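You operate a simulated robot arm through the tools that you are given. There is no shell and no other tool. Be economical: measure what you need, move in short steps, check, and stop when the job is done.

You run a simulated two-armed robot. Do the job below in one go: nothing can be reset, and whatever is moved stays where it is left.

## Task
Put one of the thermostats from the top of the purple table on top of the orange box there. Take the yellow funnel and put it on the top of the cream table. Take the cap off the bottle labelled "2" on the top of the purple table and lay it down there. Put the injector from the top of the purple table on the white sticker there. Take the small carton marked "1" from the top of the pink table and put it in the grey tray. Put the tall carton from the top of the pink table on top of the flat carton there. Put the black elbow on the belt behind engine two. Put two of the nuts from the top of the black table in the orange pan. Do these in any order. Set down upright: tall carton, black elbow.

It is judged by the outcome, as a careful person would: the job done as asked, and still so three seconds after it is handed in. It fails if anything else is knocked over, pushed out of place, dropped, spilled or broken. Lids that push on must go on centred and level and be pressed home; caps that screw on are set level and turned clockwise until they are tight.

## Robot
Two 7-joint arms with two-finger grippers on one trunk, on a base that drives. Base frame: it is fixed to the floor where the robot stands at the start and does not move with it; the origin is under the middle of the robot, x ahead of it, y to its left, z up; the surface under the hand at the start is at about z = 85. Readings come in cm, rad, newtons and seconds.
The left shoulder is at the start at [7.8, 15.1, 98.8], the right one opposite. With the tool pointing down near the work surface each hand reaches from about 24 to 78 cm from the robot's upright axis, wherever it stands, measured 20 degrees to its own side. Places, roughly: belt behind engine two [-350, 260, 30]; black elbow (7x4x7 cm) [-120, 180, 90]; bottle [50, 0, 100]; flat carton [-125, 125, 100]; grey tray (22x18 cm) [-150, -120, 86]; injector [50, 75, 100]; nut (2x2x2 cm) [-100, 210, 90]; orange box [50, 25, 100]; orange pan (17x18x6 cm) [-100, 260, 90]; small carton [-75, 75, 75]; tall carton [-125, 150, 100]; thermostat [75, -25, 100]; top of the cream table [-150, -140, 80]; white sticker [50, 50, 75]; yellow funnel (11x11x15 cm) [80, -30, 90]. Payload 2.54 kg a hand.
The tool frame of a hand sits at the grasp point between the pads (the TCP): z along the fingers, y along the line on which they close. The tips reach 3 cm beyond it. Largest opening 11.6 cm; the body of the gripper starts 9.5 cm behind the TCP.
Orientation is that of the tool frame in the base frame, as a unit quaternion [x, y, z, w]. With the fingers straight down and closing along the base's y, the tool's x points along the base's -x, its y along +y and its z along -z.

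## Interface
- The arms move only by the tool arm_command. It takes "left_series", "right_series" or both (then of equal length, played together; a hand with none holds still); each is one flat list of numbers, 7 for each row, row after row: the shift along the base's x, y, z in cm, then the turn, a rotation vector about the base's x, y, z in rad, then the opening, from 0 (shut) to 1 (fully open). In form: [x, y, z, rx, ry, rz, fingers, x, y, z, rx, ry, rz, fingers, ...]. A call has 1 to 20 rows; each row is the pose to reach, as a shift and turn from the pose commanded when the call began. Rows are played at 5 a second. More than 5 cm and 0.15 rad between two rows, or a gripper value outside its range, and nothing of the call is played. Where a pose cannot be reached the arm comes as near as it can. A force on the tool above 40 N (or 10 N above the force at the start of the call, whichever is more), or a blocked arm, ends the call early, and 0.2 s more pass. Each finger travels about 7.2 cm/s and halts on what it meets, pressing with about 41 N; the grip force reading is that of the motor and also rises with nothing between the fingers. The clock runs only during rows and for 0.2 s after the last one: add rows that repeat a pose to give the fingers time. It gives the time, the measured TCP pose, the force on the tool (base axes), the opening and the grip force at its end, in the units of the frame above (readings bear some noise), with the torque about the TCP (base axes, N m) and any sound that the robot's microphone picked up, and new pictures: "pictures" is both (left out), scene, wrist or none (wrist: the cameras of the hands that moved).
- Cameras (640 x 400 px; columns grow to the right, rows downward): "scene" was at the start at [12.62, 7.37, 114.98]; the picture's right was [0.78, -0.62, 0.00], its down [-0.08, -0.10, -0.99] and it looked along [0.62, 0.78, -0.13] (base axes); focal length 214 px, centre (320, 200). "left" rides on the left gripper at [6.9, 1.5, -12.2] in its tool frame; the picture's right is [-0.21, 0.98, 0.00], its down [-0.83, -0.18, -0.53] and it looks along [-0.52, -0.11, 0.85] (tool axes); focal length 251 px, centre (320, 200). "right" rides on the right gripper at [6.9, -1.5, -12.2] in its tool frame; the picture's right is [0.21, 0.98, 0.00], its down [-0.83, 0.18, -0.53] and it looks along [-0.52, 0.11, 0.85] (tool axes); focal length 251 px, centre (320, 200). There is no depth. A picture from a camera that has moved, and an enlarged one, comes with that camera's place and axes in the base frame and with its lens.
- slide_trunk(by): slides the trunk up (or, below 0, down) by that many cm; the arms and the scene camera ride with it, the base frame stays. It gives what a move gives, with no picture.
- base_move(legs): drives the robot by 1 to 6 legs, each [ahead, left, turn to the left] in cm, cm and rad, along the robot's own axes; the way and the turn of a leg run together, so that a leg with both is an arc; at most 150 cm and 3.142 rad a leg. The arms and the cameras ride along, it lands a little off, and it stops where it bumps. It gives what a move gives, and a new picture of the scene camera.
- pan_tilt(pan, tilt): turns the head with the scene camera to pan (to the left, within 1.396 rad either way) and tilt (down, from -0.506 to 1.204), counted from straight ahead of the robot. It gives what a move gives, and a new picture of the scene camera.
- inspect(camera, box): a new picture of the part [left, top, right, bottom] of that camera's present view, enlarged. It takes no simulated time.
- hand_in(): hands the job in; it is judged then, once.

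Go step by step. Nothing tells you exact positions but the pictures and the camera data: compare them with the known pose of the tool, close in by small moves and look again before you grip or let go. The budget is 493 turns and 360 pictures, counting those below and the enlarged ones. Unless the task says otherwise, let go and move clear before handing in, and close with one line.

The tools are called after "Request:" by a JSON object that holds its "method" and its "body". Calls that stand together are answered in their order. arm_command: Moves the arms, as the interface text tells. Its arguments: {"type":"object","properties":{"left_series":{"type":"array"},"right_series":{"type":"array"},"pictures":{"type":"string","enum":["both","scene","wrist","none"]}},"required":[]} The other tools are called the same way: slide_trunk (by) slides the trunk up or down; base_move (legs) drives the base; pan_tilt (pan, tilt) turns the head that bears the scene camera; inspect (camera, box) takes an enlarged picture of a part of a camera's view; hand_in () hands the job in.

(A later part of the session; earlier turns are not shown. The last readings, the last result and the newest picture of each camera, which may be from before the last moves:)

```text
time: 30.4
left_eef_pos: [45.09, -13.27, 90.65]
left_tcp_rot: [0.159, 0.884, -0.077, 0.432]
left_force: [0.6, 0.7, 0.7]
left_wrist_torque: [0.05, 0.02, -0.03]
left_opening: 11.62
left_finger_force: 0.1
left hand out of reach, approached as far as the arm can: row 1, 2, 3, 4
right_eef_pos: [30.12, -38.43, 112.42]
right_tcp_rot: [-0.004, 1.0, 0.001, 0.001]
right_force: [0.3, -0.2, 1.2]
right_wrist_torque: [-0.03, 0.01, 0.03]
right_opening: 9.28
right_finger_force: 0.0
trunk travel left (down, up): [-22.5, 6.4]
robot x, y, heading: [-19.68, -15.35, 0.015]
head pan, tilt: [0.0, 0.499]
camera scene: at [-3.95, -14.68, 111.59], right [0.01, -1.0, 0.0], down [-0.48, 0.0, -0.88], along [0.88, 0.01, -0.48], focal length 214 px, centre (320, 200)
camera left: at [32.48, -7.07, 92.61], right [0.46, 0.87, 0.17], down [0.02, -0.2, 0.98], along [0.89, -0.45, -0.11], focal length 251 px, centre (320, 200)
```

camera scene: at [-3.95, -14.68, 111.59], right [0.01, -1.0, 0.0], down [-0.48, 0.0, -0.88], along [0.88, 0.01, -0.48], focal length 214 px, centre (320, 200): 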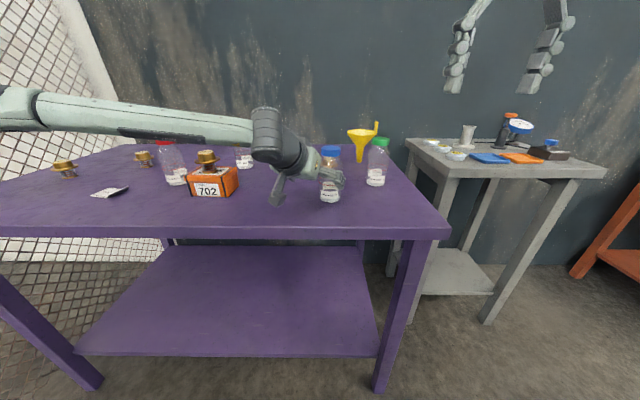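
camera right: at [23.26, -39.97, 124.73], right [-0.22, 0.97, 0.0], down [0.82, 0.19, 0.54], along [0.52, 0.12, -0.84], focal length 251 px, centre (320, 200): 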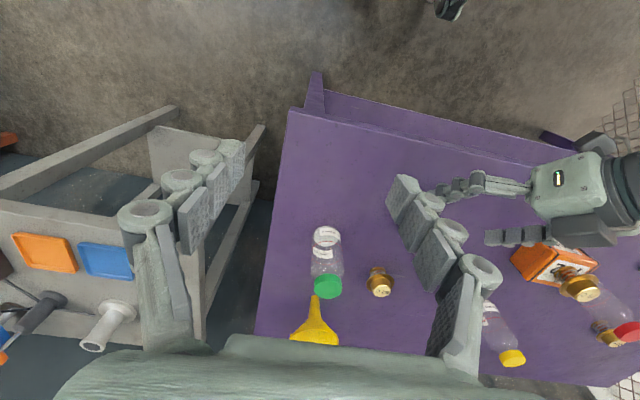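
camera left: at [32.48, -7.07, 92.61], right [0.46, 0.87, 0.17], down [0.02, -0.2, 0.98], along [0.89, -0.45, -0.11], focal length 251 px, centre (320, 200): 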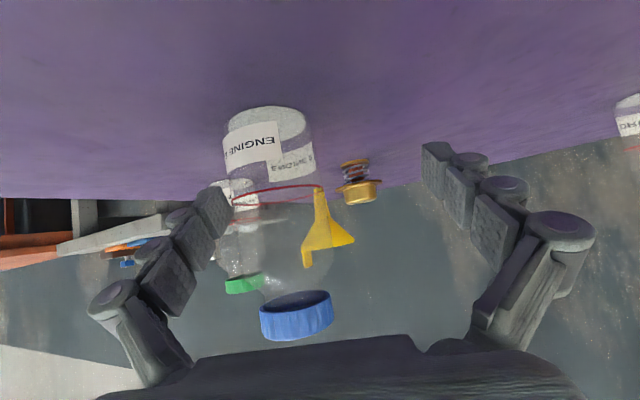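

The arm came up short sideways by about 4 cm, while the fingers already straddle the bottle. I'll shift the base right by that amount to centre.

Request:
{"method": "base_move", "body": {"legs": [[0, -3.8, 0]]}}

Request:
{"method": "inspect", "body": {"camera": "left", "box": [0, 0, 640, 400]}}

```text
time: 31.4
left_eef_pos: [45.18, -17.13, 90.55]
left_tcp_rot: [0.159, 0.885, -0.076, 0.432]
left_force: [-0.5, 0.4, 0.8]
left_wrist_torque: [0.0, 0.02, 0.01]
left_opening: 11.61
left_finger_force: 0.1
right_eef_pos: [30.23, -42.2, 112.42]
right_tcp_rot: [-0.004, 1.0, 0.0, 0.001]
right_force: [-0.8, -0.7, -0.2]
right_wrist_torque: [0.01, 0.0, 0.0]
right_opening: 9.27
right_finger_force: 0.0
trunk travel left (down, up): [-22.5, 6.4]
robot x, y, heading: [-19.98, -19.06, 0.009]
head pan, tilt: [0.0, 0.499]
camera scene: at [-3.92, -18.49, 111.59], right [0.01, -1.0, 0.0], down [-0.48, 0.0, -0.88], along [0.88, 0.01, -0.48], focal length 214 px, centre (320, 200)
```

scene: 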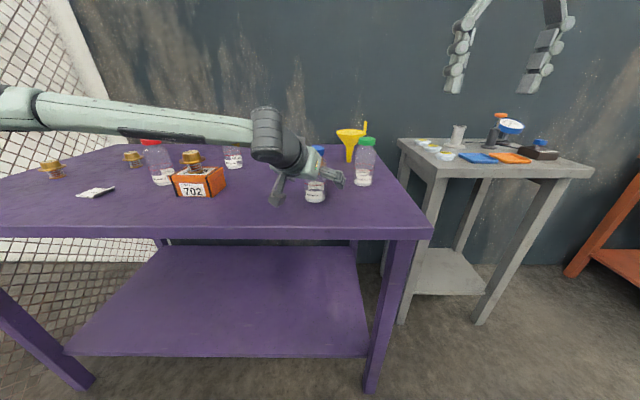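

```text
1.00 times, centred on (320, 200) of left (not enlarged: the box is as wide or as high as the picture)
camera zoom: at [32.5, -10.91, 92.64], right [0.46, 0.87, 0.17], down [0.02, -0.2, 0.98], along [0.89, -0.45, -0.11], focal length 251 px, centre (320, 200)
```

zoom: 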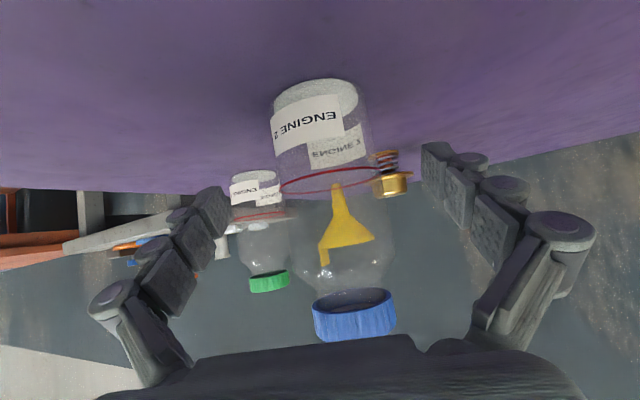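

It's centred now and the label clearly reads "ENGINE 2". I'll close the left hand on the body.

Request:
{"method": "arm_command", "body": {"left_series": [0, 0, 0, 0, 0, 0, 0.8, 0, 0, 0, 0, 0, 0, 0.65, 0, 0, 0, 0, 0, 0, 0.5, 0, 0, 0, 0, 0, 0, 0.4, 0, 0, 0, 0, 0, 0, 0.4, 0, 0, 0, 0, 0, 0, 0.4], "pictures": "wrist"}}

```text
time: 32.8
left_eef_pos: [45.07, -17.1, 90.6]
left_tcp_rot: [0.159, 0.884, -0.076, 0.432]
left_force: [0.1, 0.5, 1.4]
left_wrist_torque: [-0.01, 0.01, 0.0]
left_opening: 5.7
left_finger_force: 40.7
right_eef_pos: [30.19, -42.13, 112.48]
right_tcp_rot: [-0.005, 1.0, 0.0, 0.002]
right_force: [-0.4, -0.2, 0.6]
right_wrist_torque: [0.03, -0.03, -0.05]
right_opening: 9.29
right_finger_force: 0.1
trunk travel left (down, up): [-22.5, 6.4]
robot x, y, heading: [-19.75, -18.88, 0.01]
head pan, tilt: [0.0, 0.499]
camera left: at [32.49, -10.88, 92.65], right [0.46, 0.87, 0.17], down [0.02, -0.2, 0.98], along [0.89, -0.45, -0.11], focal length 251 px, centre (320, 200)
```

left: 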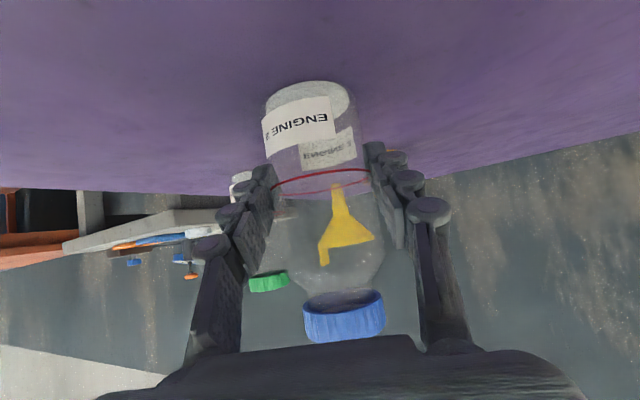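

The bottle is held firmly (5.7 cm). I'll bring the right hand above the cap with a slight clockwise pre-turn.

Request:
{"method": "arm_command", "body": {"right_series": [2, 3.1, 0, 0, 0, -0.05, 0.75, 4, 6.2, 0, 0, 0, -0.1, 0.75, 6.1, 9.3, 0, 0, 0, -0.15, 0.75, 8.1, 12.4, 0, 0, 0, -0.2, 0.75, 10.2, 15.5, 0, 0, 0, -0.25, 0.75, 12.2, 18.6, 0, 0, 0, -0.3, 0.75, 14.3, 21.8, 0, 0, 0, -0.35, 0.75, 16.3, 24.9, 0, 0, 0, -0.4, 0.75, 16.3, 24.9, -3, 0, 0, -0.4, 0.75, 16.3, 24.9, -6, 0, 0, -0.4, 0.75, 16.3, 24.9, -6, 0, 0, -0.4, 0.75], "pictures": "both"}}

```text
time: 35.2
left_eef_pos: [45.16, -17.07, 90.46]
left_tcp_rot: [0.16, 0.884, -0.077, 0.432]
left_force: [-0.1, 0.1, 2.1]
left_wrist_torque: [-0.07, 0.05, -0.03]
left_opening: 5.64
left_finger_force: 40.8
right_eef_pos: [45.52, -17.06, 106.2]
right_tcp_rot: [0.195, 0.981, 0.001, 0.002]
right_force: [-0.2, -0.1, 0.0]
right_wrist_torque: [0.0, 0.0, 0.01]
right_opening: 8.68
right_finger_force: 0.1
right hand out of reach, approached as far as the arm can: row 7, 8, 9, 10, 11
trunk travel left (down, up): [-22.5, 6.4]
robot x, y, heading: [-19.84, -18.4, 0.012]
head pan, tilt: [0.0, 0.499]
camera scene: at [-3.95, -18.45, 111.59], right [0.01, -1.0, 0.0], down [-0.48, 0.0, -0.88], along [0.88, 0.01, -0.48], focal length 214 px, centre (320, 200)
camera right: at [38.59, -15.98, 118.5], right [0.17, 0.98, 0.0], down [0.83, -0.15, 0.54], along [0.53, -0.09, -0.84], focal length 251 px, centre (320, 200)
```

scene: 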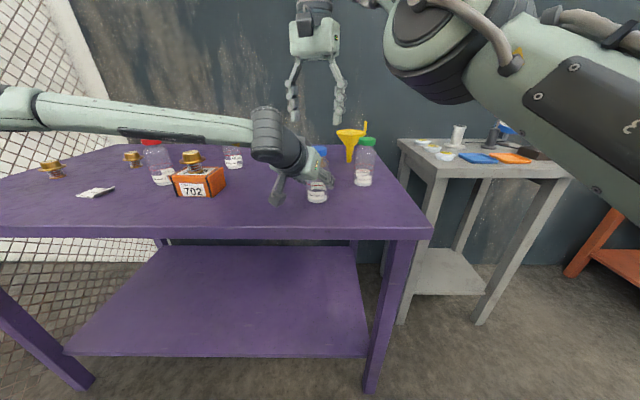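
right: 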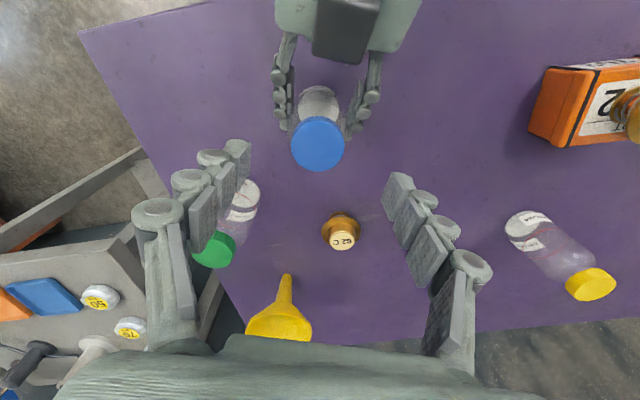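

The cap is centred at about (45.9,-17.4) and the hand is nearly over it. I'll descend to straddle the cap.

Request:
{"method": "arm_command", "body": {"right_series": [0.4, -0.3, -2.5, 0, 0, 0, 0.75, 0.4, -0.3, -5, 0, 0, 0, 0.75, 0.4, -0.3, -7.9, 0, 0, 0, 0.75, 0.4, -0.3, -7.9, 0, 0, 0, 0.75], "pictures": "both"}}

```text
time: 36.2
left_eef_pos: [45.06, -17.16, 90.54]
left_tcp_rot: [0.159, 0.884, -0.076, 0.433]
left_force: [-0.2, 0.1, 2.5]
left_wrist_torque: [-0.1, 0.01, -0.02]
left_opening: 5.69
left_finger_force: 41.0
right_eef_pos: [45.96, -17.46, 98.47]
right_tcp_rot: [0.195, 0.981, 0.001, 0.002]
right_force: [1.5, 0.4, -0.3]
right_wrist_torque: [0.01, 0.0, -0.01]
right_opening: 8.73
right_finger_force: 0.1
trunk travel left (down, up): [-22.5, 6.4]
robot x, y, heading: [-20.06, -18.47, 0.011]
head pan, tilt: [0.0, 0.499]
camera scene: at [-3.94, -18.46, 111.59], right [0.01, -1.0, 0.0], down [-0.48, 0.0, -0.88], along [0.88, 0.01, -0.48], focal length 214 px, centre (320, 200)
camera right: at [38.99, -16.21, 110.62], right [0.17, 0.98, 0.0], down [0.83, -0.15, 0.54], along [0.53, -0.09, -0.84], focal length 251 px, centre (320, 200)
```

scene: 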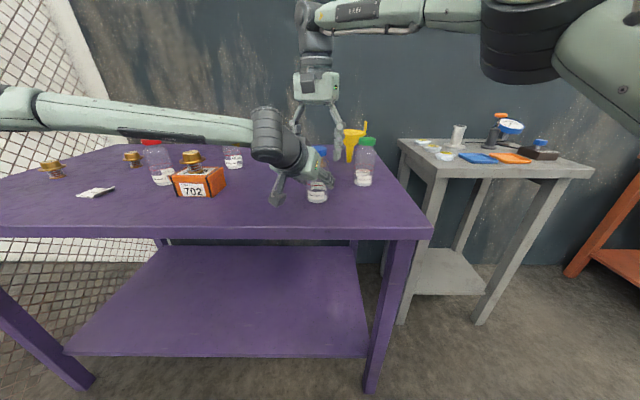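
right: 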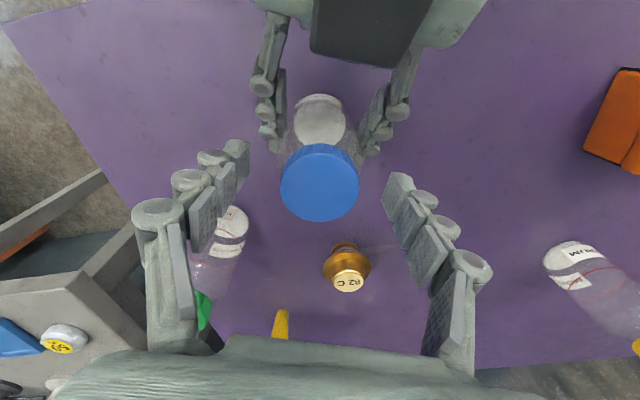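

Centred over the cap. I'll close on it and turn it counter-clockwise about 1.5 rad.

Request:
{"method": "arm_command", "body": {"right_series": [0, 0, 0, 0, 0, 0, 0.55, 0, 0, 0, 0, 0, 0, 0.35, 0, 0, 0, 0, 0, 0, 0.3, 0, 0, 0, 0, 0, 0, 0.3, 0, 0, 0, 0, 0, 0.14, 0.3, 0, 0, 0, 0, 0, 0.28, 0.3, 0, 0, 0, 0, 0, 0.42, 0.3, 0, 0, 0, 0, 0, 0.56, 0.3, 0, 0, 0, 0, 0, 0.7, 0.3, 0, 0, 0, 0, 0, 0.84, 0.3, 0, 0, 0, 0, 0, 0.98, 0.3, 0, 0, 0, 0, 0, 1.12, 0.3, 0, 0, 0, 0, 0, 1.26, 0.3, 0, 0, 0, 0, 0, 1.4, 0.3, 0, 0, 0, 0, 0, 1.4, 0.3], "pictures": "wrist"}}

```text
time: 38.8
left_eef_pos: [44.43, -17.87, 90.56]
left_tcp_rot: [0.169, 0.882, -0.083, 0.431]
left_force: [0.6, -2.9, 3.0]
left_wrist_torque: [-0.38, 0.11, -0.02]
left_opening: 5.68
left_finger_force: 40.8
right_eef_pos: [45.39, -18.47, 98.44]
right_tcp_rot: [-0.317, 0.948, 0.009, 0.005]
right_force: [-0.5, -1.5, 8.7]
right_wrist_torque: [-0.19, 0.07, 0.03]
right_opening: 4.54
right_finger_force: 41.2
right hand out of reach, approached as far as the arm can: row 12
trunk travel left (down, up): [-22.5, 6.4]
robot x, y, heading: [-19.94, -18.55, 0.01]
head pan, tilt: [0.0, 0.499]
stopped in row 12 (right hand): the force on the tool passed its limit at 48 N (the readings are from after the stop); the commanded pose is now the measured one
camera right: at [40.75, -24.11, 110.6], right [-0.76, 0.65, 0.01], down [0.55, 0.63, 0.55], along [0.35, 0.42, -0.84], focal length 251 px, centre (320, 200)
```

right: 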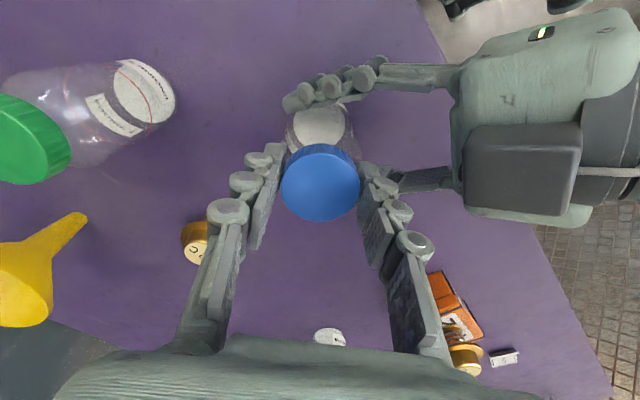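

The cap turned about 1 rad before the right wrist's limit. I'll release, rotate back, re-centre, and look at the cap.

Request:
{"method": "arm_command", "body": {"right_series": [0, 0, 0, 0, 0, 0, 0.5, 0, 0, 0, 0, 0, 0, 0.7, 0.5, 1, 0, 0, 0, -0.13, 0.7, 0.5, 1, 0, 0, 0, -0.26, 0.7, 0.5, 1, 0, 0, 0, -0.39, 0.7, 0.5, 1, 0, 0, 0, -0.52, 0.7, 0.5, 1, 0, 0, 0, -0.65, 0.7, 0.5, 1, 0, 0, 0, -0.78, 0.7, 0.5, 1, 0, 0, 0, -0.91, 0.7, 0.5, 1, 0, 0, 0, -1.04, 0.7, 0.5, 1, 0, 0, 0, -1.17, 0.7, 0.5, 1, 0, 0, 0, -1.3, 0.7, 0.5, 1, 0, 0, 0, -1.3, 0.7], "pictures": "wrist"}}

Request:
{"method": "inspect", "body": {"camera": "left", "box": [200, 150, 460, 350]}}

```text
time: 41.5
left_eef_pos: [44.49, -17.84, 90.55]
left_tcp_rot: [0.169, 0.883, -0.082, 0.431]
left_force: [2.0, 1.1, 11.4]
left_wrist_torque: [-0.38, -0.14, 0.06]
left_opening: 5.66
left_finger_force: 41.1
right_eef_pos: [45.92, -17.34, 98.31]
right_tcp_rot: [0.323, 0.946, 0.005, 0.008]
right_force: [-0.5, -1.2, 0.2]
right_wrist_torque: [0.0, 0.02, -0.02]
right_opening: 8.12
right_finger_force: 0.0
trunk travel left (down, up): [-22.5, 6.4]
robot x, y, heading: [-19.93, -18.78, 0.009]
head pan, tilt: [0.0, 0.499]
camera right: at [39.27, -14.46, 110.46], right [0.43, 0.91, 0.01], down [0.75, -0.36, 0.55], along [0.5, -0.22, -0.84], focal length 251 px, centre (320, 200)
```

right: 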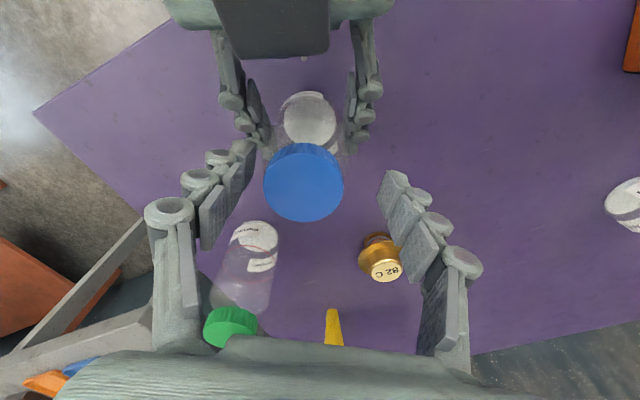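

```text
2.00 times, centred on (330, 250) of left
camera zoom: at [32.09, -11.32, 92.62], right [0.48, 0.86, 0.17], down [0.01, -0.2, 0.98], along [0.88, -0.47, -0.11], focal length 503 px, centre (300, 100)
```

zoom: 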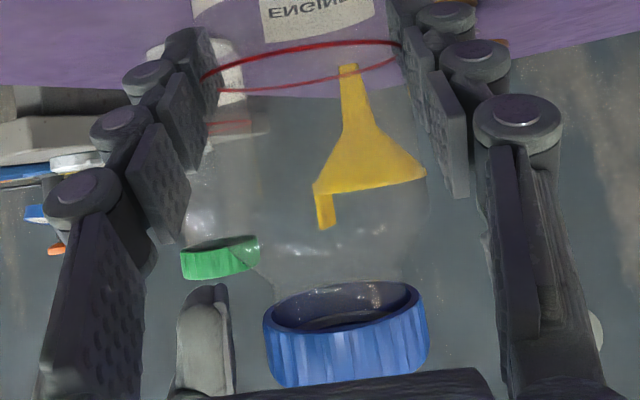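

The cap is now centred at about (45.3,-18.0). I'll re-centre, grip, and turn again about 1.2 rad.

Request:
{"method": "arm_command", "body": {"right_series": [-0.6, -0.7, 0, 0, 0, 0, 0.7, -0.6, -0.7, 0, 0, 0, 0, 0.5, -0.6, -0.7, 0, 0, 0, 0, 0.3, -0.6, -0.7, 0, 0, 0, 0, 0.3, -0.6, -0.7, 0, 0, 0, 0.14, 0.3, -0.6, -0.7, 0, 0, 0, 0.28, 0.3, -0.6, -0.7, 0.05, 0, 0, 0.42, 0.3, -0.6, -0.7, 0.05, 0, 0, 0.56, 0.3, -0.6, -0.7, 0.1, 0, 0, 0.7, 0.3, -0.6, -0.7, 0.1, 0, 0, 0.84, 0.3, -0.6, -0.7, 0.1, 0, 0, 0.98, 0.3, -0.6, -0.7, 0.15, 0, 0, 1.12, 0.3, -0.6, -0.7, 0.15, 0, 0, 1.22, 0.3, -0.6, -0.7, 0.15, 0, 0, 1.22, 0.3], "pictures": "wrist"}}

```text
time: 44.5
left_eef_pos: [44.4, -17.77, 90.57]
left_tcp_rot: [0.167, 0.883, -0.081, 0.431]
left_force: [-0.1, 10.2, 10.7]
left_wrist_torque: [-0.58, 0.02, 0.09]
left_opening: 5.67
left_finger_force: 41.1
right_eef_pos: [45.29, -18.24, 98.6]
right_tcp_rot: [-0.279, 0.96, 0.009, 0.004]
right_force: [-1.6, -12.7, -3.1]
right_wrist_torque: [-0.31, 0.04, -0.03]
right_opening: 4.68
right_finger_force: 41.3
trunk travel left (down, up): [-22.5, 6.4]
robot x, y, heading: [-20.17, -18.82, 0.009]
head pan, tilt: [0.0, 0.499]
camera right: at [40.31, -23.42, 110.64], right [-0.71, 0.71, 0.01], down [0.6, 0.59, 0.55], along [0.38, 0.39, -0.84], focal length 251 px, centre (320, 200)
```

right: 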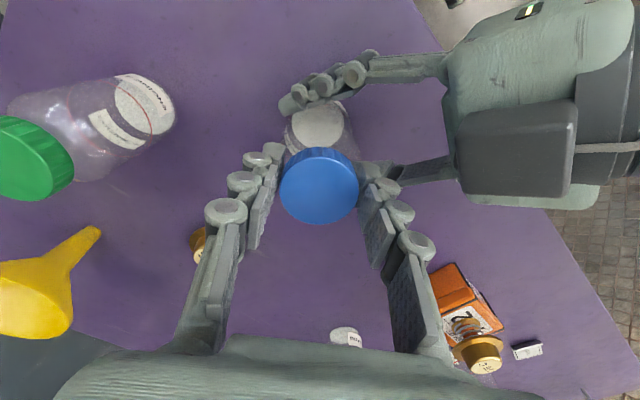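

The turn went smoothly at low torque. I'll cycle back and turn again.

Request:
{"method": "arm_command", "body": {"right_series": [0, 0, 0, 0, 0, 0, 0.5, 0, 0, 0, 0, 0, 0, 0.7, 0, 0, 0, 0, 0, -0.13, 0.7, 0, 0, 0, 0, 0, -0.26, 0.7, 0, 0, 0, 0, 0, -0.39, 0.7, 0, 0, 0, 0, 0, -0.52, 0.7, 0, 0, 0, 0, 0, -0.65, 0.7, 0, 0, 0, 0, 0, -0.78, 0.7, 0, 0, 0, 0, 0, -0.91, 0.7, 0, 0, 0, 0, 0, -1.04, 0.7, 0, 0, 0, 0, 0, -1.17, 0.7, 0, 0, 0, 0, 0, -1.22, 0.7], "pictures": "wrist"}}

Request:
{"method": "inspect", "body": {"camera": "left", "box": [200, 150, 460, 350]}}

```text
time: 47.1
left_eef_pos: [44.45, -17.85, 90.56]
left_tcp_rot: [0.169, 0.883, -0.082, 0.431]
left_force: [-2.5, -2.2, 7.2]
left_wrist_torque: [-0.11, -0.1, -0.06]
left_opening: 5.65
left_finger_force: 41.3
right_eef_pos: [45.21, -18.08, 98.51]
right_tcp_rot: [0.322, 0.947, 0.005, 0.008]
right_force: [0.4, -0.6, -0.4]
right_wrist_torque: [0.0, 0.0, 0.02]
right_opening: 8.12
right_finger_force: 0.0
trunk travel left (down, up): [-22.5, 6.4]
robot x, y, heading: [-19.79, -18.48, 0.012]
head pan, tilt: [0.0, 0.499]
camera right: at [38.64, -15.17, 110.62], right [0.43, 0.9, 0.01], down [0.75, -0.36, 0.55], along [0.5, -0.22, -0.84], focal length 251 px, centre (320, 200)
```

right: 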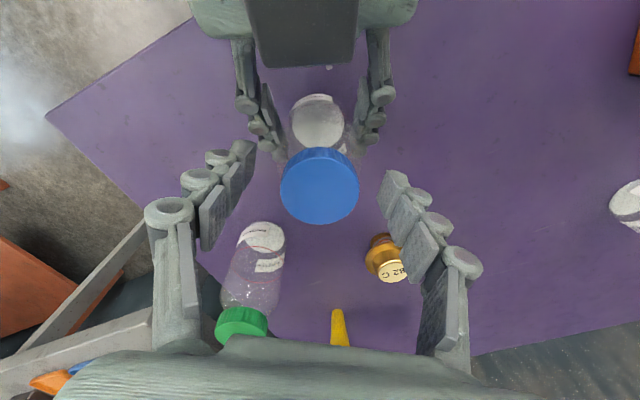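

```text
2.00 times, centred on (330, 250) of left
camera zoom: at [32.07, -11.36, 92.58], right [0.48, 0.86, 0.17], down [0.01, -0.2, 0.98], along [0.88, -0.47, -0.11], focal length 503 px, centre (300, 100)
```

zoom: 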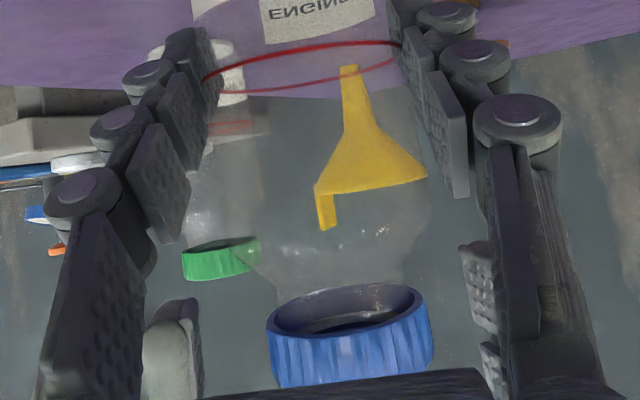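

The cap seems to have risen slightly. I'll continue cycling: grip, turn, release, return.

Request:
{"method": "arm_command", "body": {"right_series": [0, 0, 0, 0, 0, 0, 0.5, 0, 0, 0, 0, 0, 0, 0.3, 0, 0, 0, 0, 0, 0, 0.3, 0, 0, 0, 0, 0, 0.14, 0.3, 0, 0, 0.03, 0, 0, 0.28, 0.3, 0, 0, 0.05, 0, 0, 0.42, 0.3, 0, 0, 0.08, 0, 0, 0.56, 0.3, 0, 0, 0.1, 0, 0, 0.7, 0.3, 0, 0, 0.12, 0, 0, 0.84, 0.3, 0, 0, 0.15, 0, 0, 0.98, 0.3, 0, 0, 0.15, 0, 0, 1.12, 0.3, 0, 0, 0.15, 0, 0, 1.22, 0.3, 0, 0, 0.15, 0, 0, 1.22, 0.3], "pictures": "none"}}

Request:
{"method": "arm_command", "body": {"right_series": [0, 0, 0, 0, 0, 0, 0.5, 0, 0, 0, 0, 0, 0, 0.7, 0, 0, 0, 0, 0, -0.13, 0.7, 0, 0, 0, 0, 0, -0.26, 0.7, 0, 0, 0, 0, 0, -0.39, 0.7, 0, 0, 0, 0, 0, -0.52, 0.7, 0, 0, 0, 0, 0, -0.65, 0.7, 0, 0, 0, 0, 0, -0.78, 0.7, 0, 0, 0, 0, 0, -0.91, 0.7, 0, 0, 0, 0, 0, -1.04, 0.7, 0, 0, 0, 0, 0, -1.17, 0.7, 0, 0, 0, 0, 0, -1.22, 0.7], "pictures": "wrist"}}

Request:
{"method": "inspect", "body": {"camera": "left", "box": [200, 150, 460, 350]}}

```text
time: 50.0
left_eef_pos: [44.57, -17.72, 90.61]
left_tcp_rot: [0.168, 0.883, -0.081, 0.431]
left_force: [-3.3, 5.2, 6.9]
left_wrist_torque: [-0.36, -0.5, 0.04]
left_opening: 5.67
left_finger_force: 41.1
right_eef_pos: [45.31, -18.23, 98.67]
right_tcp_rot: [-0.28, 0.96, 0.009, 0.004]
right_force: [5.2, -6.0, -0.1]
right_wrist_torque: [-0.11, -0.09, -0.03]
right_opening: 4.54
right_finger_force: 41.5
trunk travel left (down, up): [-22.5, 6.4]
robot x, y, heading: [-19.76, -18.52, 0.013]
head pan, tilt: [0.0, 0.499]
```

```text
time: 52.5
left_eef_pos: [44.55, -17.9, 90.6]
left_tcp_rot: [0.168, 0.883, -0.082, 0.43]
left_force: [1.1, 1.9, 6.9]
left_wrist_torque: [0.09, -0.11, 0.03]
left_opening: 5.69
left_finger_force: 41.1
right_eef_pos: [45.18, -18.18, 98.72]
right_tcp_rot: [0.322, 0.947, 0.005, 0.008]
right_force: [-0.5, 0.6, -1.0]
right_wrist_torque: [0.01, -0.01, 0.0]
right_opening: 8.13
right_finger_force: 0.1
trunk travel left (down, up): [-22.5, 6.4]
robot x, y, heading: [-20.36, -18.83, 0.012]
head pan, tilt: [0.0, 0.499]
camera right: at [38.66, -15.19, 110.81], right [0.43, 0.9, 0.01], down [0.75, -0.36, 0.55], along [0.5, -0.22, -0.84], focal length 251 px, centre (320, 200)
```

right: 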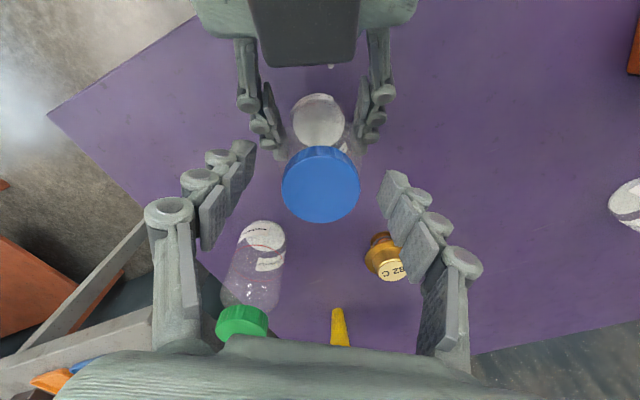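

```text
2.00 times, centred on (330, 250) of left
camera zoom: at [32.1, -11.32, 92.57], right [0.48, 0.86, 0.17], down [0.01, -0.2, 0.98], along [0.88, -0.47, -0.11], focal length 503 px, centre (300, 100)
```

zoom: 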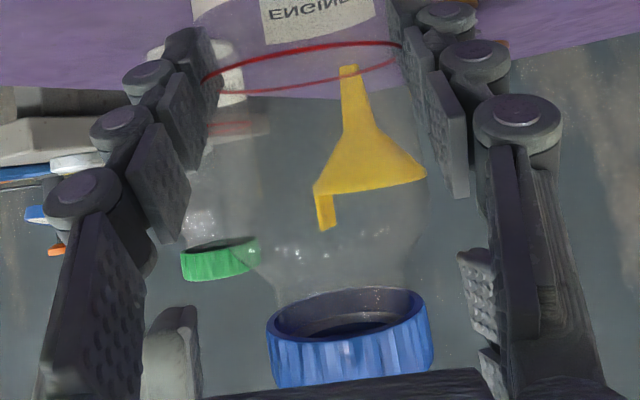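

The cap keeps rising slowly. I'll do another cycle and test with a small lift at the end.

Request:
{"method": "arm_command", "body": {"right_series": [0, 0, 0, 0, 0, 0, 0.5, 0, 0, 0, 0, 0, 0, 0.3, 0, 0, 0, 0, 0, 0, 0.3, 0, 0, 0, 0, 0, 0.14, 0.3, 0, 0, 0.03, 0, 0, 0.28, 0.3, 0, 0, 0.05, 0, 0, 0.42, 0.3, 0, 0, 0.08, 0, 0, 0.56, 0.3, 0, 0, 0.1, 0, 0, 0.7, 0.3, 0, 0, 0.12, 0, 0, 0.84, 0.3, 0, 0, 0.15, 0, 0, 0.98, 0.3, 0, 0, 0.15, 0, 0, 1.12, 0.3, 0, 0, 0.15, 0, 0, 1.22, 0.3, 0, 0, 0.4, 0, 0, 1.22, 0.3, 0, 0, 0.7, 0, 0, 1.22, 0.3], "pictures": "wrist"}}

Request:
{"method": "inspect", "body": {"camera": "left", "box": [200, 150, 460, 350]}}

```text
time: 55.5
left_eef_pos: [44.42, -17.69, 90.48]
left_tcp_rot: [0.168, 0.883, -0.081, 0.431]
left_force: [0.0, 1.3, 6.5]
left_wrist_torque: [0.12, 0.02, 0.01]
left_opening: 5.67
left_finger_force: 41.2
right_eef_pos: [45.28, -18.04, 99.38]
right_tcp_rot: [-0.28, 0.96, 0.01, 0.003]
right_force: [-0.1, 0.0, -0.9]
right_wrist_torque: [0.0, 0.01, -0.01]
right_opening: 4.37
right_finger_force: 41.1
trunk travel left (down, up): [-22.5, 6.4]
robot x, y, heading: [-19.51, -18.82, 0.008]
head pan, tilt: [0.0, 0.499]
camera right: at [40.25, -23.34, 111.51], right [-0.71, 0.71, 0.01], down [0.6, 0.59, 0.55], along [0.38, 0.39, -0.84], focal length 251 px, centre (320, 200)
```

right: 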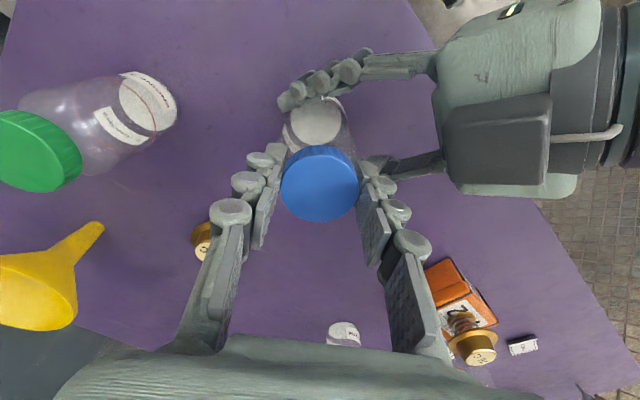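

```text
2.00 times, centred on (330, 250) of left
camera zoom: at [32.11, -11.31, 92.57], right [0.48, 0.86, 0.17], down [0.01, -0.2, 0.98], along [0.88, -0.47, -0.11], focal length 503 px, centre (300, 100)
```

zoom: 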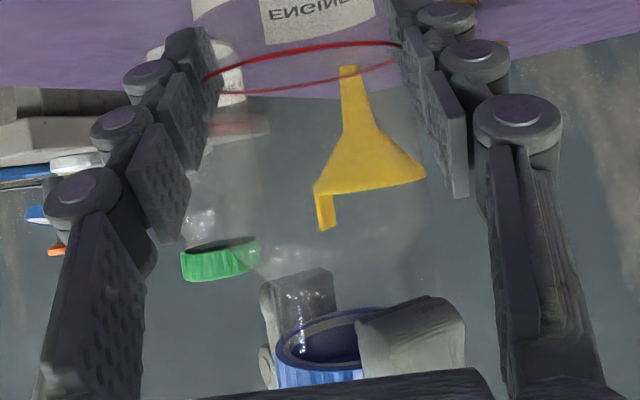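

No resistance: the cap is free and held. I'll lift it straight up.

Request:
{"method": "arm_command", "body": {"right_series": [0, 0, 2, 0, 0, 0, 0.3, 0, 0, 5, 0, 0, 0, 0.3, 0, 0, 9, 0, 0, 0, 0.3, 0, 0, 12, 0, 0, 0, 0.3], "pictures": "both"}}

```text
time: 56.5
left_eef_pos: [44.51, -17.86, 90.52]
left_tcp_rot: [0.169, 0.883, -0.083, 0.43]
left_force: [-3.0, 1.3, 7.1]
left_wrist_torque: [0.13, 0.07, 0.01]
left_opening: 5.68
left_finger_force: 40.3
right_eef_pos: [42.09, -18.7, 109.74]
right_tcp_rot: [-0.279, 0.96, 0.01, 0.004]
right_force: [0.3, 0.3, -0.3]
right_wrist_torque: [0.02, -0.01, -0.01]
right_opening: 4.29
right_finger_force: 41.1
right hand out of reach, approached as far as the arm can: row 3, 4
trunk travel left (down, up): [-22.5, 6.4]
robot x, y, heading: [-20.14, -18.63, 0.007]
head pan, tilt: [0.0, 0.499]
camera scene: at [-3.98, -18.44, 111.6], right [0.01, -1.0, 0.0], down [-0.48, 0.0, -0.88], along [0.88, 0.01, -0.48], focal length 214 px, centre (320, 200)
camera right: at [37.11, -23.86, 121.73], right [-0.7, 0.71, 0.01], down [0.6, 0.58, 0.55], along [0.38, 0.39, -0.84], focal length 251 px, centre (320, 200)
```

scene: 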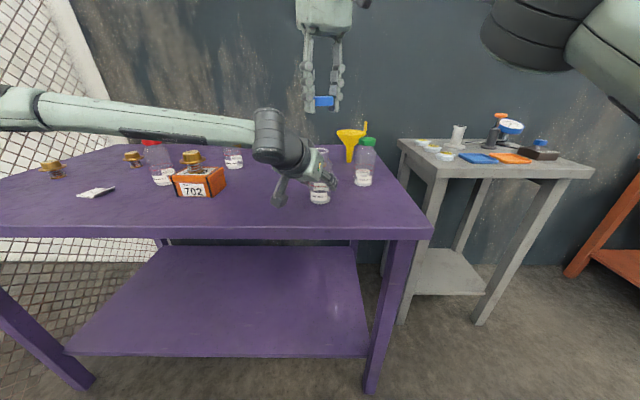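
right: 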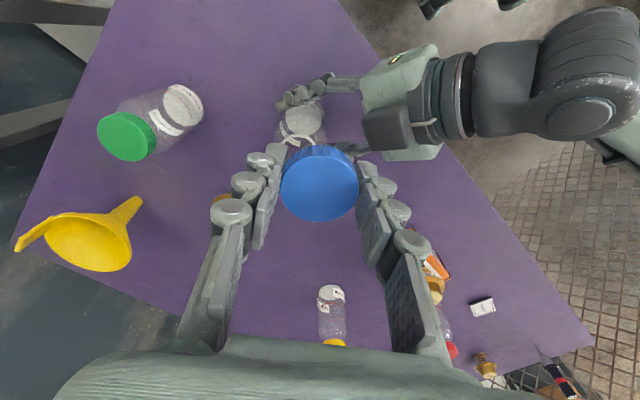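

The cap is off. I'll carry it to a clear spot on the purple table at about (42,-29.5) and lower it.

Request:
{"method": "arm_command", "body": {"right_series": [0, -3, 0, 0, 0, -0.14, 0.3, 0, -6, 0, 0, 0, -0.28, 0.3, 0, -9, 0, 0, 0, -0.42, 0.3, 0, -10.8, -3, 0, 0, -0.56, 0.3, 0, -10.8, -7, 0, 0, -0.56, 0.3, 0, -10.8, -11, 0, 0, -0.56, 0.3, 0, -10.8, -15, 0, 0, -0.56, 0.3, 0, -10.8, -18, 0, 0, -0.56, 0.3, 0, -10.8, -18, 0, 0, -0.56, 0.3], "pictures": "both"}}

```text
time: 58.5
left_eef_pos: [44.53, -17.78, 90.42]
left_tcp_rot: [0.17, 0.883, -0.083, 0.43]
left_force: [0.6, -0.8, 4.7]
left_wrist_torque: [-0.05, -0.01, 0.01]
left_opening: 5.63
left_finger_force: 41.0
right_eef_pos: [42.35, -29.38, 91.53]
right_tcp_rot: [-0.003, 1.0, 0.008, 0.006]
right_force: [0.5, -0.2, 0.1]
right_wrist_torque: [0.0, -0.06, 0.0]
right_opening: 4.52
right_finger_force: 41.0
trunk travel left (down, up): [-22.5, 6.4]
robot x, y, heading: [-19.92, -18.33, 0.011]
head pan, tilt: [0.0, 0.499]
camera scene: at [-3.95, -18.46, 111.59], right [0.01, -1.0, 0.0], down [-0.48, 0.0, -0.88], along [0.88, 0.01, -0.48], focal length 214 px, centre (320, 200)
camera right: at [35.31, -31.12, 103.56], right [-0.22, 0.98, 0.01], down [0.82, 0.18, 0.55], along [0.53, 0.13, -0.84], focal length 251 px, centre (320, 200)
```

scene: 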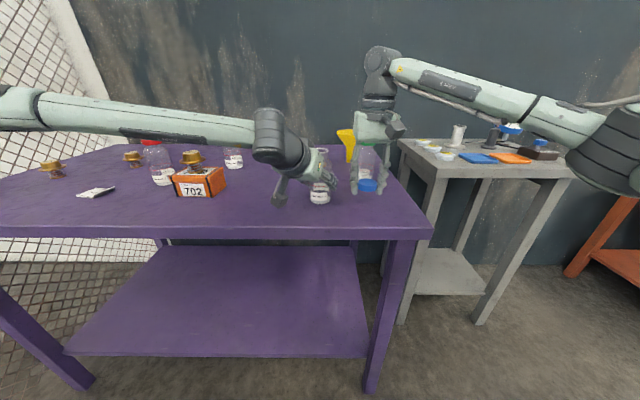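
right: 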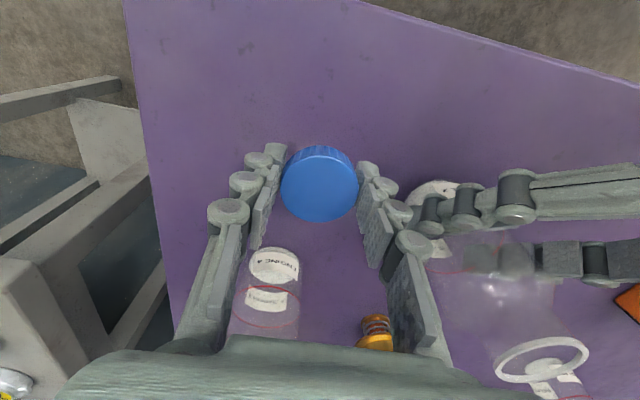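

The cap is over a clear area. I'll lower until contact.

Request:
{"method": "arm_command", "body": {"right_series": [0, 0, -1.5, 0, 0, 0, 0.3, 0, 0, -2.6, 0, 0, 0, 0.3, 0, 0, -3.0, 0, 0, 0, 0.3, 0, 0, -3.0, 0, 0, 0, 0.3], "pictures": "none"}}

Request:
{"method": "inspect", "body": {"camera": "scene", "box": [320, 140, 420, 220]}}

```text
time: 59.5
left_eef_pos: [44.57, -17.81, 90.56]
left_tcp_rot: [0.169, 0.883, -0.082, 0.43]
left_force: [0.2, 0.1, 5.2]
left_wrist_torque: [-0.02, -0.03, -0.03]
left_opening: 5.66
left_finger_force: 40.8
right_eef_pos: [42.16, -29.34, 88.38]
right_tcp_rot: [-0.003, 1.0, 0.008, 0.006]
right_force: [-0.3, -0.6, 1.0]
right_wrist_torque: [-0.04, 0.03, -0.02]
right_opening: 4.53
right_finger_force: 40.9
trunk travel left (down, up): [-22.5, 6.4]
robot x, y, heading: [-19.79, -18.73, 0.01]
head pan, tilt: [0.0, 0.499]
```

```text
5.00 times, centred on (370, 180) of scene
camera zoom: at [-3.96, -18.45, 111.6], right [0.01, -1.0, 0.0], down [-0.48, 0.0, -0.88], along [0.88, 0.01, -0.48], focal length 1072 px, centre (70, 300)
```

zoom: 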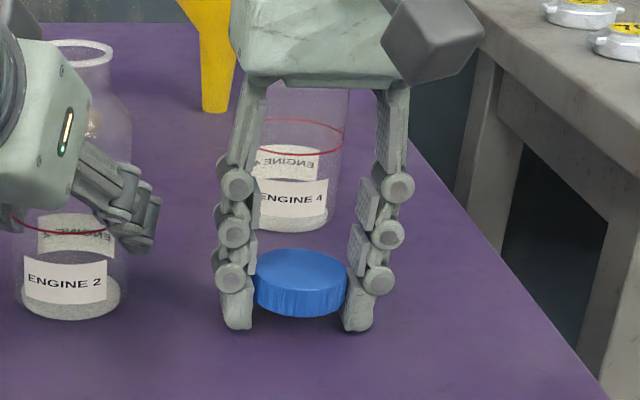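

The fingertips are nearly on the table and the cap is a few millimetres above it. I'll lower the last bit, release slowly and rise.

Request:
{"method": "arm_command", "body": {"right_series": [0, 0, -0.3, 0, 0, 0, 0.3, 0, 0, -0.5, 0, 0, 0, 0.3, 0, 0, -0.5, 0, 0, 0, 0.36, 0, 0, -0.5, 0, 0, 0, 0.42, 0, 0, -0.4, 0, 0, 0, 0.55, 0, 0, -0.2, 0, 0, 0, 0.6, 0, 0, 4, 0, 0, 0, 0.6, 0, 0, 8.5, 0, 0, 0, 0.6, 0, 0, 13, 0, 0, 0, 0.6, 0, 0, 17.5, 0, 0, 0, 0.6], "pictures": "both"}}

```text
time: 61.8
left_eef_pos: [44.51, -17.73, 90.54]
left_tcp_rot: [0.169, 0.883, -0.082, 0.431]
left_force: [-2.6, 1.9, 5.9]
left_wrist_torque: [-0.01, -0.02, -0.01]
left_opening: 5.67
left_finger_force: 41.4
right_eef_pos: [42.27, -29.19, 106.22]
right_tcp_rot: [-0.005, 1.0, 0.007, 0.006]
right_force: [0.5, -0.3, 0.3]
right_wrist_torque: [0.02, 0.01, 0.0]
right_opening: 6.96
right_finger_force: 0.1
trunk travel left (down, up): [-22.5, 6.4]
robot x, y, heading: [-19.95, -18.68, 0.005]
head pan, tilt: [0.0, 0.499]
camera scene: at [-3.99, -18.42, 111.59], right [0.01, -1.0, 0.0], down [-0.48, 0.0, -0.88], along [0.88, 0.01, -0.48], focal length 214 px, centre (320, 200)
camera right: at [35.2, -30.85, 118.39], right [-0.22, 0.98, 0.01], down [0.82, 0.18, 0.55], along [0.53, 0.13, -0.84], focal length 251 px, centre (320, 200)
```

scene: 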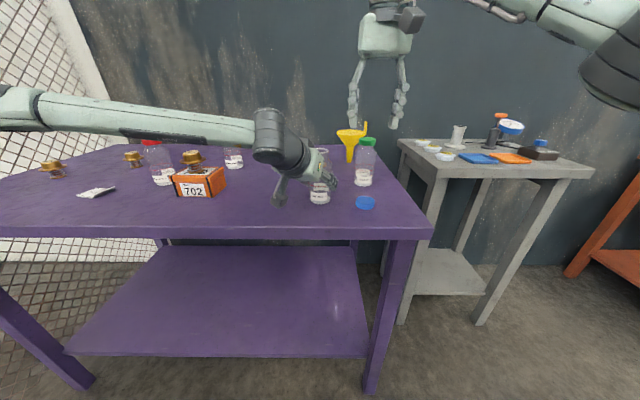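
right: 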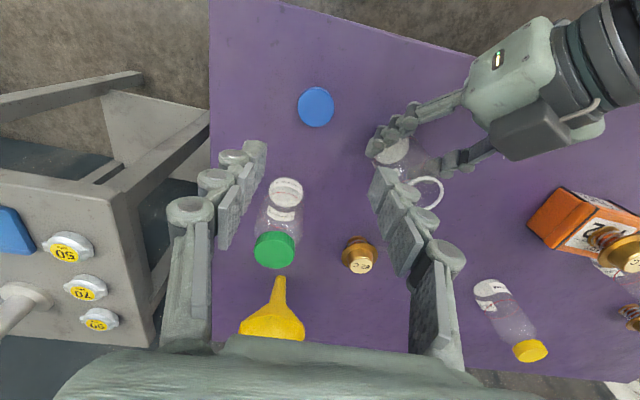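

The cap lies flat on the table. I'll release the bottle with the left hand and withdraw along the fingers.

Request:
{"method": "arm_command", "body": {"left_series": [0, 0, 0, 0, 0, 0, 0.55, 0, 0, 0, 0, 0, 0, 0.65, 0, 0, 0, 0, 0, 0, 0.78, 0, 0, 0, 0, 0, 0, 0.78, -2.2, 0.8, 1.8, 0, 0, 0, 0.78, -4.4, 1.6, 3.7, 0, 0, 0, 0.78, -7.4, 2.7, 6.2, 0, 0, 0, 0.78, -9, 3.3, 9, 0, 0, 0, 0.78], "pictures": "scene"}}

```text
time: 63.5
left_eef_pos: [35.56, -14.35, 99.46]
left_tcp_rot: [0.169, 0.883, -0.082, 0.429]
left_force: [-1.1, 0.1, 0.4]
left_wrist_torque: [-0.02, 0.01, 0.0]
left_opening: 9.06
left_finger_force: 0.0
right_eef_pos: [42.31, -29.23, 106.2]
right_tcp_rot: [-0.003, 1.0, 0.008, 0.006]
right_force: [-0.7, -0.4, -0.6]
right_wrist_torque: [-0.01, 0.02, -0.03]
right_opening: 6.96
right_finger_force: 0.1
trunk travel left (down, up): [-22.5, 6.4]
robot x, y, heading: [-20.31, -18.89, 0.01]
head pan, tilt: [0.0, 0.499]
camera scene: at [-3.96, -18.45, 111.59], right [0.01, -1.0, 0.0], down [-0.48, 0.0, -0.88], along [0.88, 0.01, -0.48], focal length 214 px, centre (320, 200)
```

scene: 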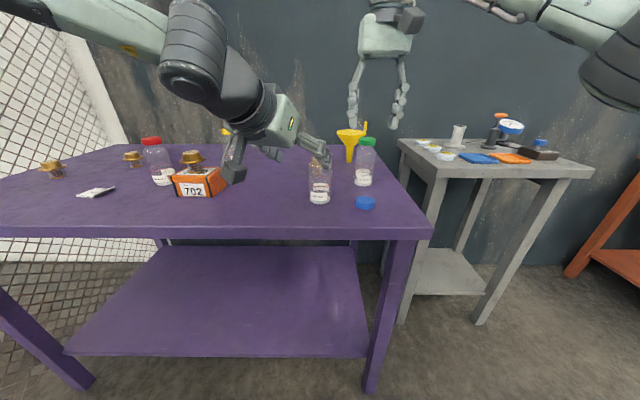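

The cap is laid down and the bottle stands open. I'll bring the left hand back to a neutral downward pose, then drive left for the injector.

Request:
{"method": "arm_command", "body": {"left_series": [-2.7, 2.5, 1.5, 0.019, 0.1, 0.039, 0.8, -5.5, 5, 3, 0.038, 0.199, 0.078, 0.8, -8.2, 7.5, 4.5, 0.057, 0.299, 0.118, 0.8, -10.9, 10, 6, 0.076, 0.398, 0.157, 0.8, -13.7, 12.4, 7.6, 0.095, 0.498, 0.196, 0.8, -16.4, 14.9, 9.1, 0.114, 0.597, 0.235, 0.8, -19.1, 17.4, 10.6, 0.133, 0.697, 0.275, 0.8, -21.9, 19.9, 12.1, 0.152, 0.796, 0.314, 0.8, -24.6, 22.4, 13.6, 0.171, 0.896, 0.353, 0.8, -24.6, 22.4, 13.6, 0.171, 0.896, 0.353, 0.8], "right_series": [-1, 0, 1, 0, 0, 0, 0.6, -2, 0, 2, 0, 0, 0, 0.6, -4, 0, 3, 0, 0, 0, 0.6, -6, 0, 4, 0, 0, 0, 0.6, -8, 0, 4, 0, 0, 0, 0.6, -10, 0, 4, 0, 0, 0, 0.6, -12, 0, 4, 0, 0, 0, 0.6, -12, 0, 4, 0, 0, 0, 0.6, -12, 0, 4, 0, 0, 0, 0.6, -12, 0, 4, 0, 0, 0, 0.6], "pictures": "none"}}

Request:
{"method": "base_move", "body": {"legs": [[0, 73, 0]]}}

```text
time: 65.8
left_eef_pos: [10.91, 7.88, 113.19]
left_tcp_rot: [0.0, 1.0, 0.001, -0.002]
left_force: [0.3, -0.3, 0.5]
left_wrist_torque: [-0.01, 0.01, 0.01]
left_opening: 9.31
left_finger_force: 0.2
right_eef_pos: [30.29, -29.14, 110.1]
right_tcp_rot: [-0.002, 1.0, 0.007, 0.006]
right_force: [-0.1, 0.5, 0.0]
right_wrist_torque: [0.0, 0.0, 0.01]
right_opening: 6.93
right_finger_force: 0.1
trunk travel left (down, up): [-22.5, 6.4]
robot x, y, heading: [-20.03, -18.46, 0.013]
head pan, tilt: [0.0, 0.499]
```

```text
time: 71.4
left_eef_pos: [10.63, 63.98, 113.99]
left_tcp_rot: [0.001, 1.0, 0.013, 0.002]
left_force: [0.6, -0.3, 1.1]
left_wrist_torque: [-0.02, -0.03, 0.0]
left_opening: 9.29
left_finger_force: 0.0
right_eef_pos: [29.61, 26.96, 109.84]
right_tcp_rot: [0.0, 1.0, 0.017, 0.006]
right_force: [0.1, 0.0, 1.0]
right_wrist_torque: [0.01, 0.0, -0.01]
right_opening: 6.99
right_finger_force: 0.1
trunk travel left (down, up): [-22.5, 6.4]
robot x, y, heading: [-20.38, 39.3, 0.007]
head pan, tilt: [0.0, 0.499]
stopped in leg 1: the robot was blocked; the commanded pose is now the measured one
camera scene: at [-4.51, 37.99, 111.65], right [0.0, -1.0, -0.02], down [-0.48, 0.01, -0.88], along [0.88, 0.01, -0.48], focal length 214 px, centre (320, 200)
```

scene: 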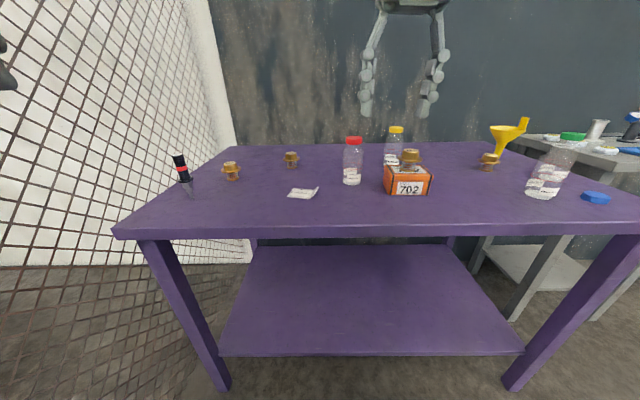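

The base bumped something at y≈39, so I'll back off a little and look left to see what it is.

Request:
{"method": "base_move", "body": {"legs": [[0, -2, 0]]}}

Request:
{"method": "pan_tilt", "body": {"pan": 1.3, "tilt": 0.7}}

```text
time: 72.2
left_eef_pos: [10.5, 63.77, 113.37]
left_tcp_rot: [-0.001, 1.0, 0.004, 0.001]
left_force: [-0.1, -0.6, 0.0]
left_wrist_torque: [-0.01, 0.01, -0.01]
left_opening: 9.3
left_finger_force: 0.1
right_eef_pos: [29.76, 26.77, 109.86]
right_tcp_rot: [-0.001, 1.0, 0.01, 0.006]
right_force: [0.0, 0.5, 0.5]
right_wrist_torque: [-0.01, 0.0, 0.02]
right_opening: 6.98
right_finger_force: 0.0
trunk travel left (down, up): [-22.5, 6.4]
robot x, y, heading: [-20.44, 37.59, 0.011]
head pan, tilt: [0.0, 0.499]
camera scene: at [-4.48, 37.67, 111.6], right [0.01, -1.0, 0.0], down [-0.48, 0.0, -0.88], along [0.88, 0.01, -0.48], focal length 214 px, centre (320, 200)
```

scene: 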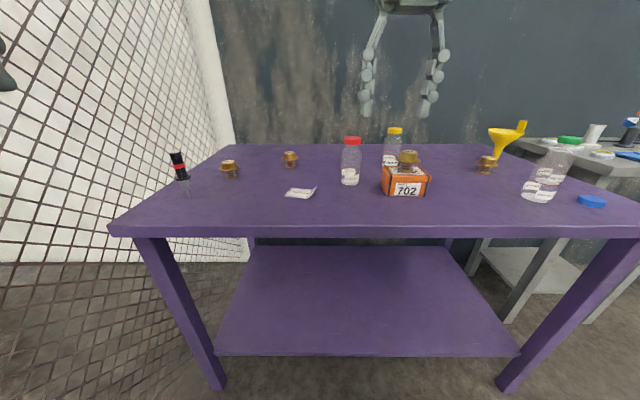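

```text
time: 73.7
left_eef_pos: [10.5, 63.76, 113.46]
left_tcp_rot: [-0.001, 1.0, 0.004, 0.0]
left_force: [0.5, -0.5, -0.9]
left_wrist_torque: [-0.04, 0.01, 0.01]
left_opening: 9.27
left_finger_force: 0.1
right_eef_pos: [29.69, 26.88, 109.96]
right_tcp_rot: [-0.002, 1.0, 0.01, 0.006]
right_force: [-0.8, 0.2, -0.3]
right_wrist_torque: [0.0, 0.01, 0.0]
right_opening: 6.96
right_finger_force: 0.1
trunk travel left (down, up): [-22.5, 6.4]
robot x, y, heading: [-20.64, 37.85, 0.006]
head pan, tilt: [1.3, 0.7]
camera scene: at [-11.36, 45.83, 109.85], right [0.97, -0.26, 0.0], down [-0.17, -0.62, -0.77], along [0.2, 0.74, -0.64], focal length 214 px, centre (320, 200)
```

scene: 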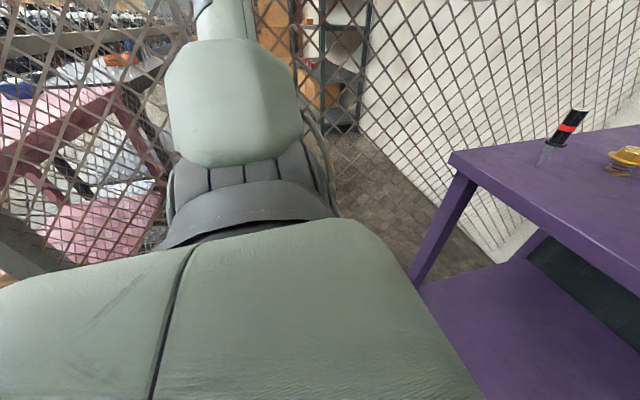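

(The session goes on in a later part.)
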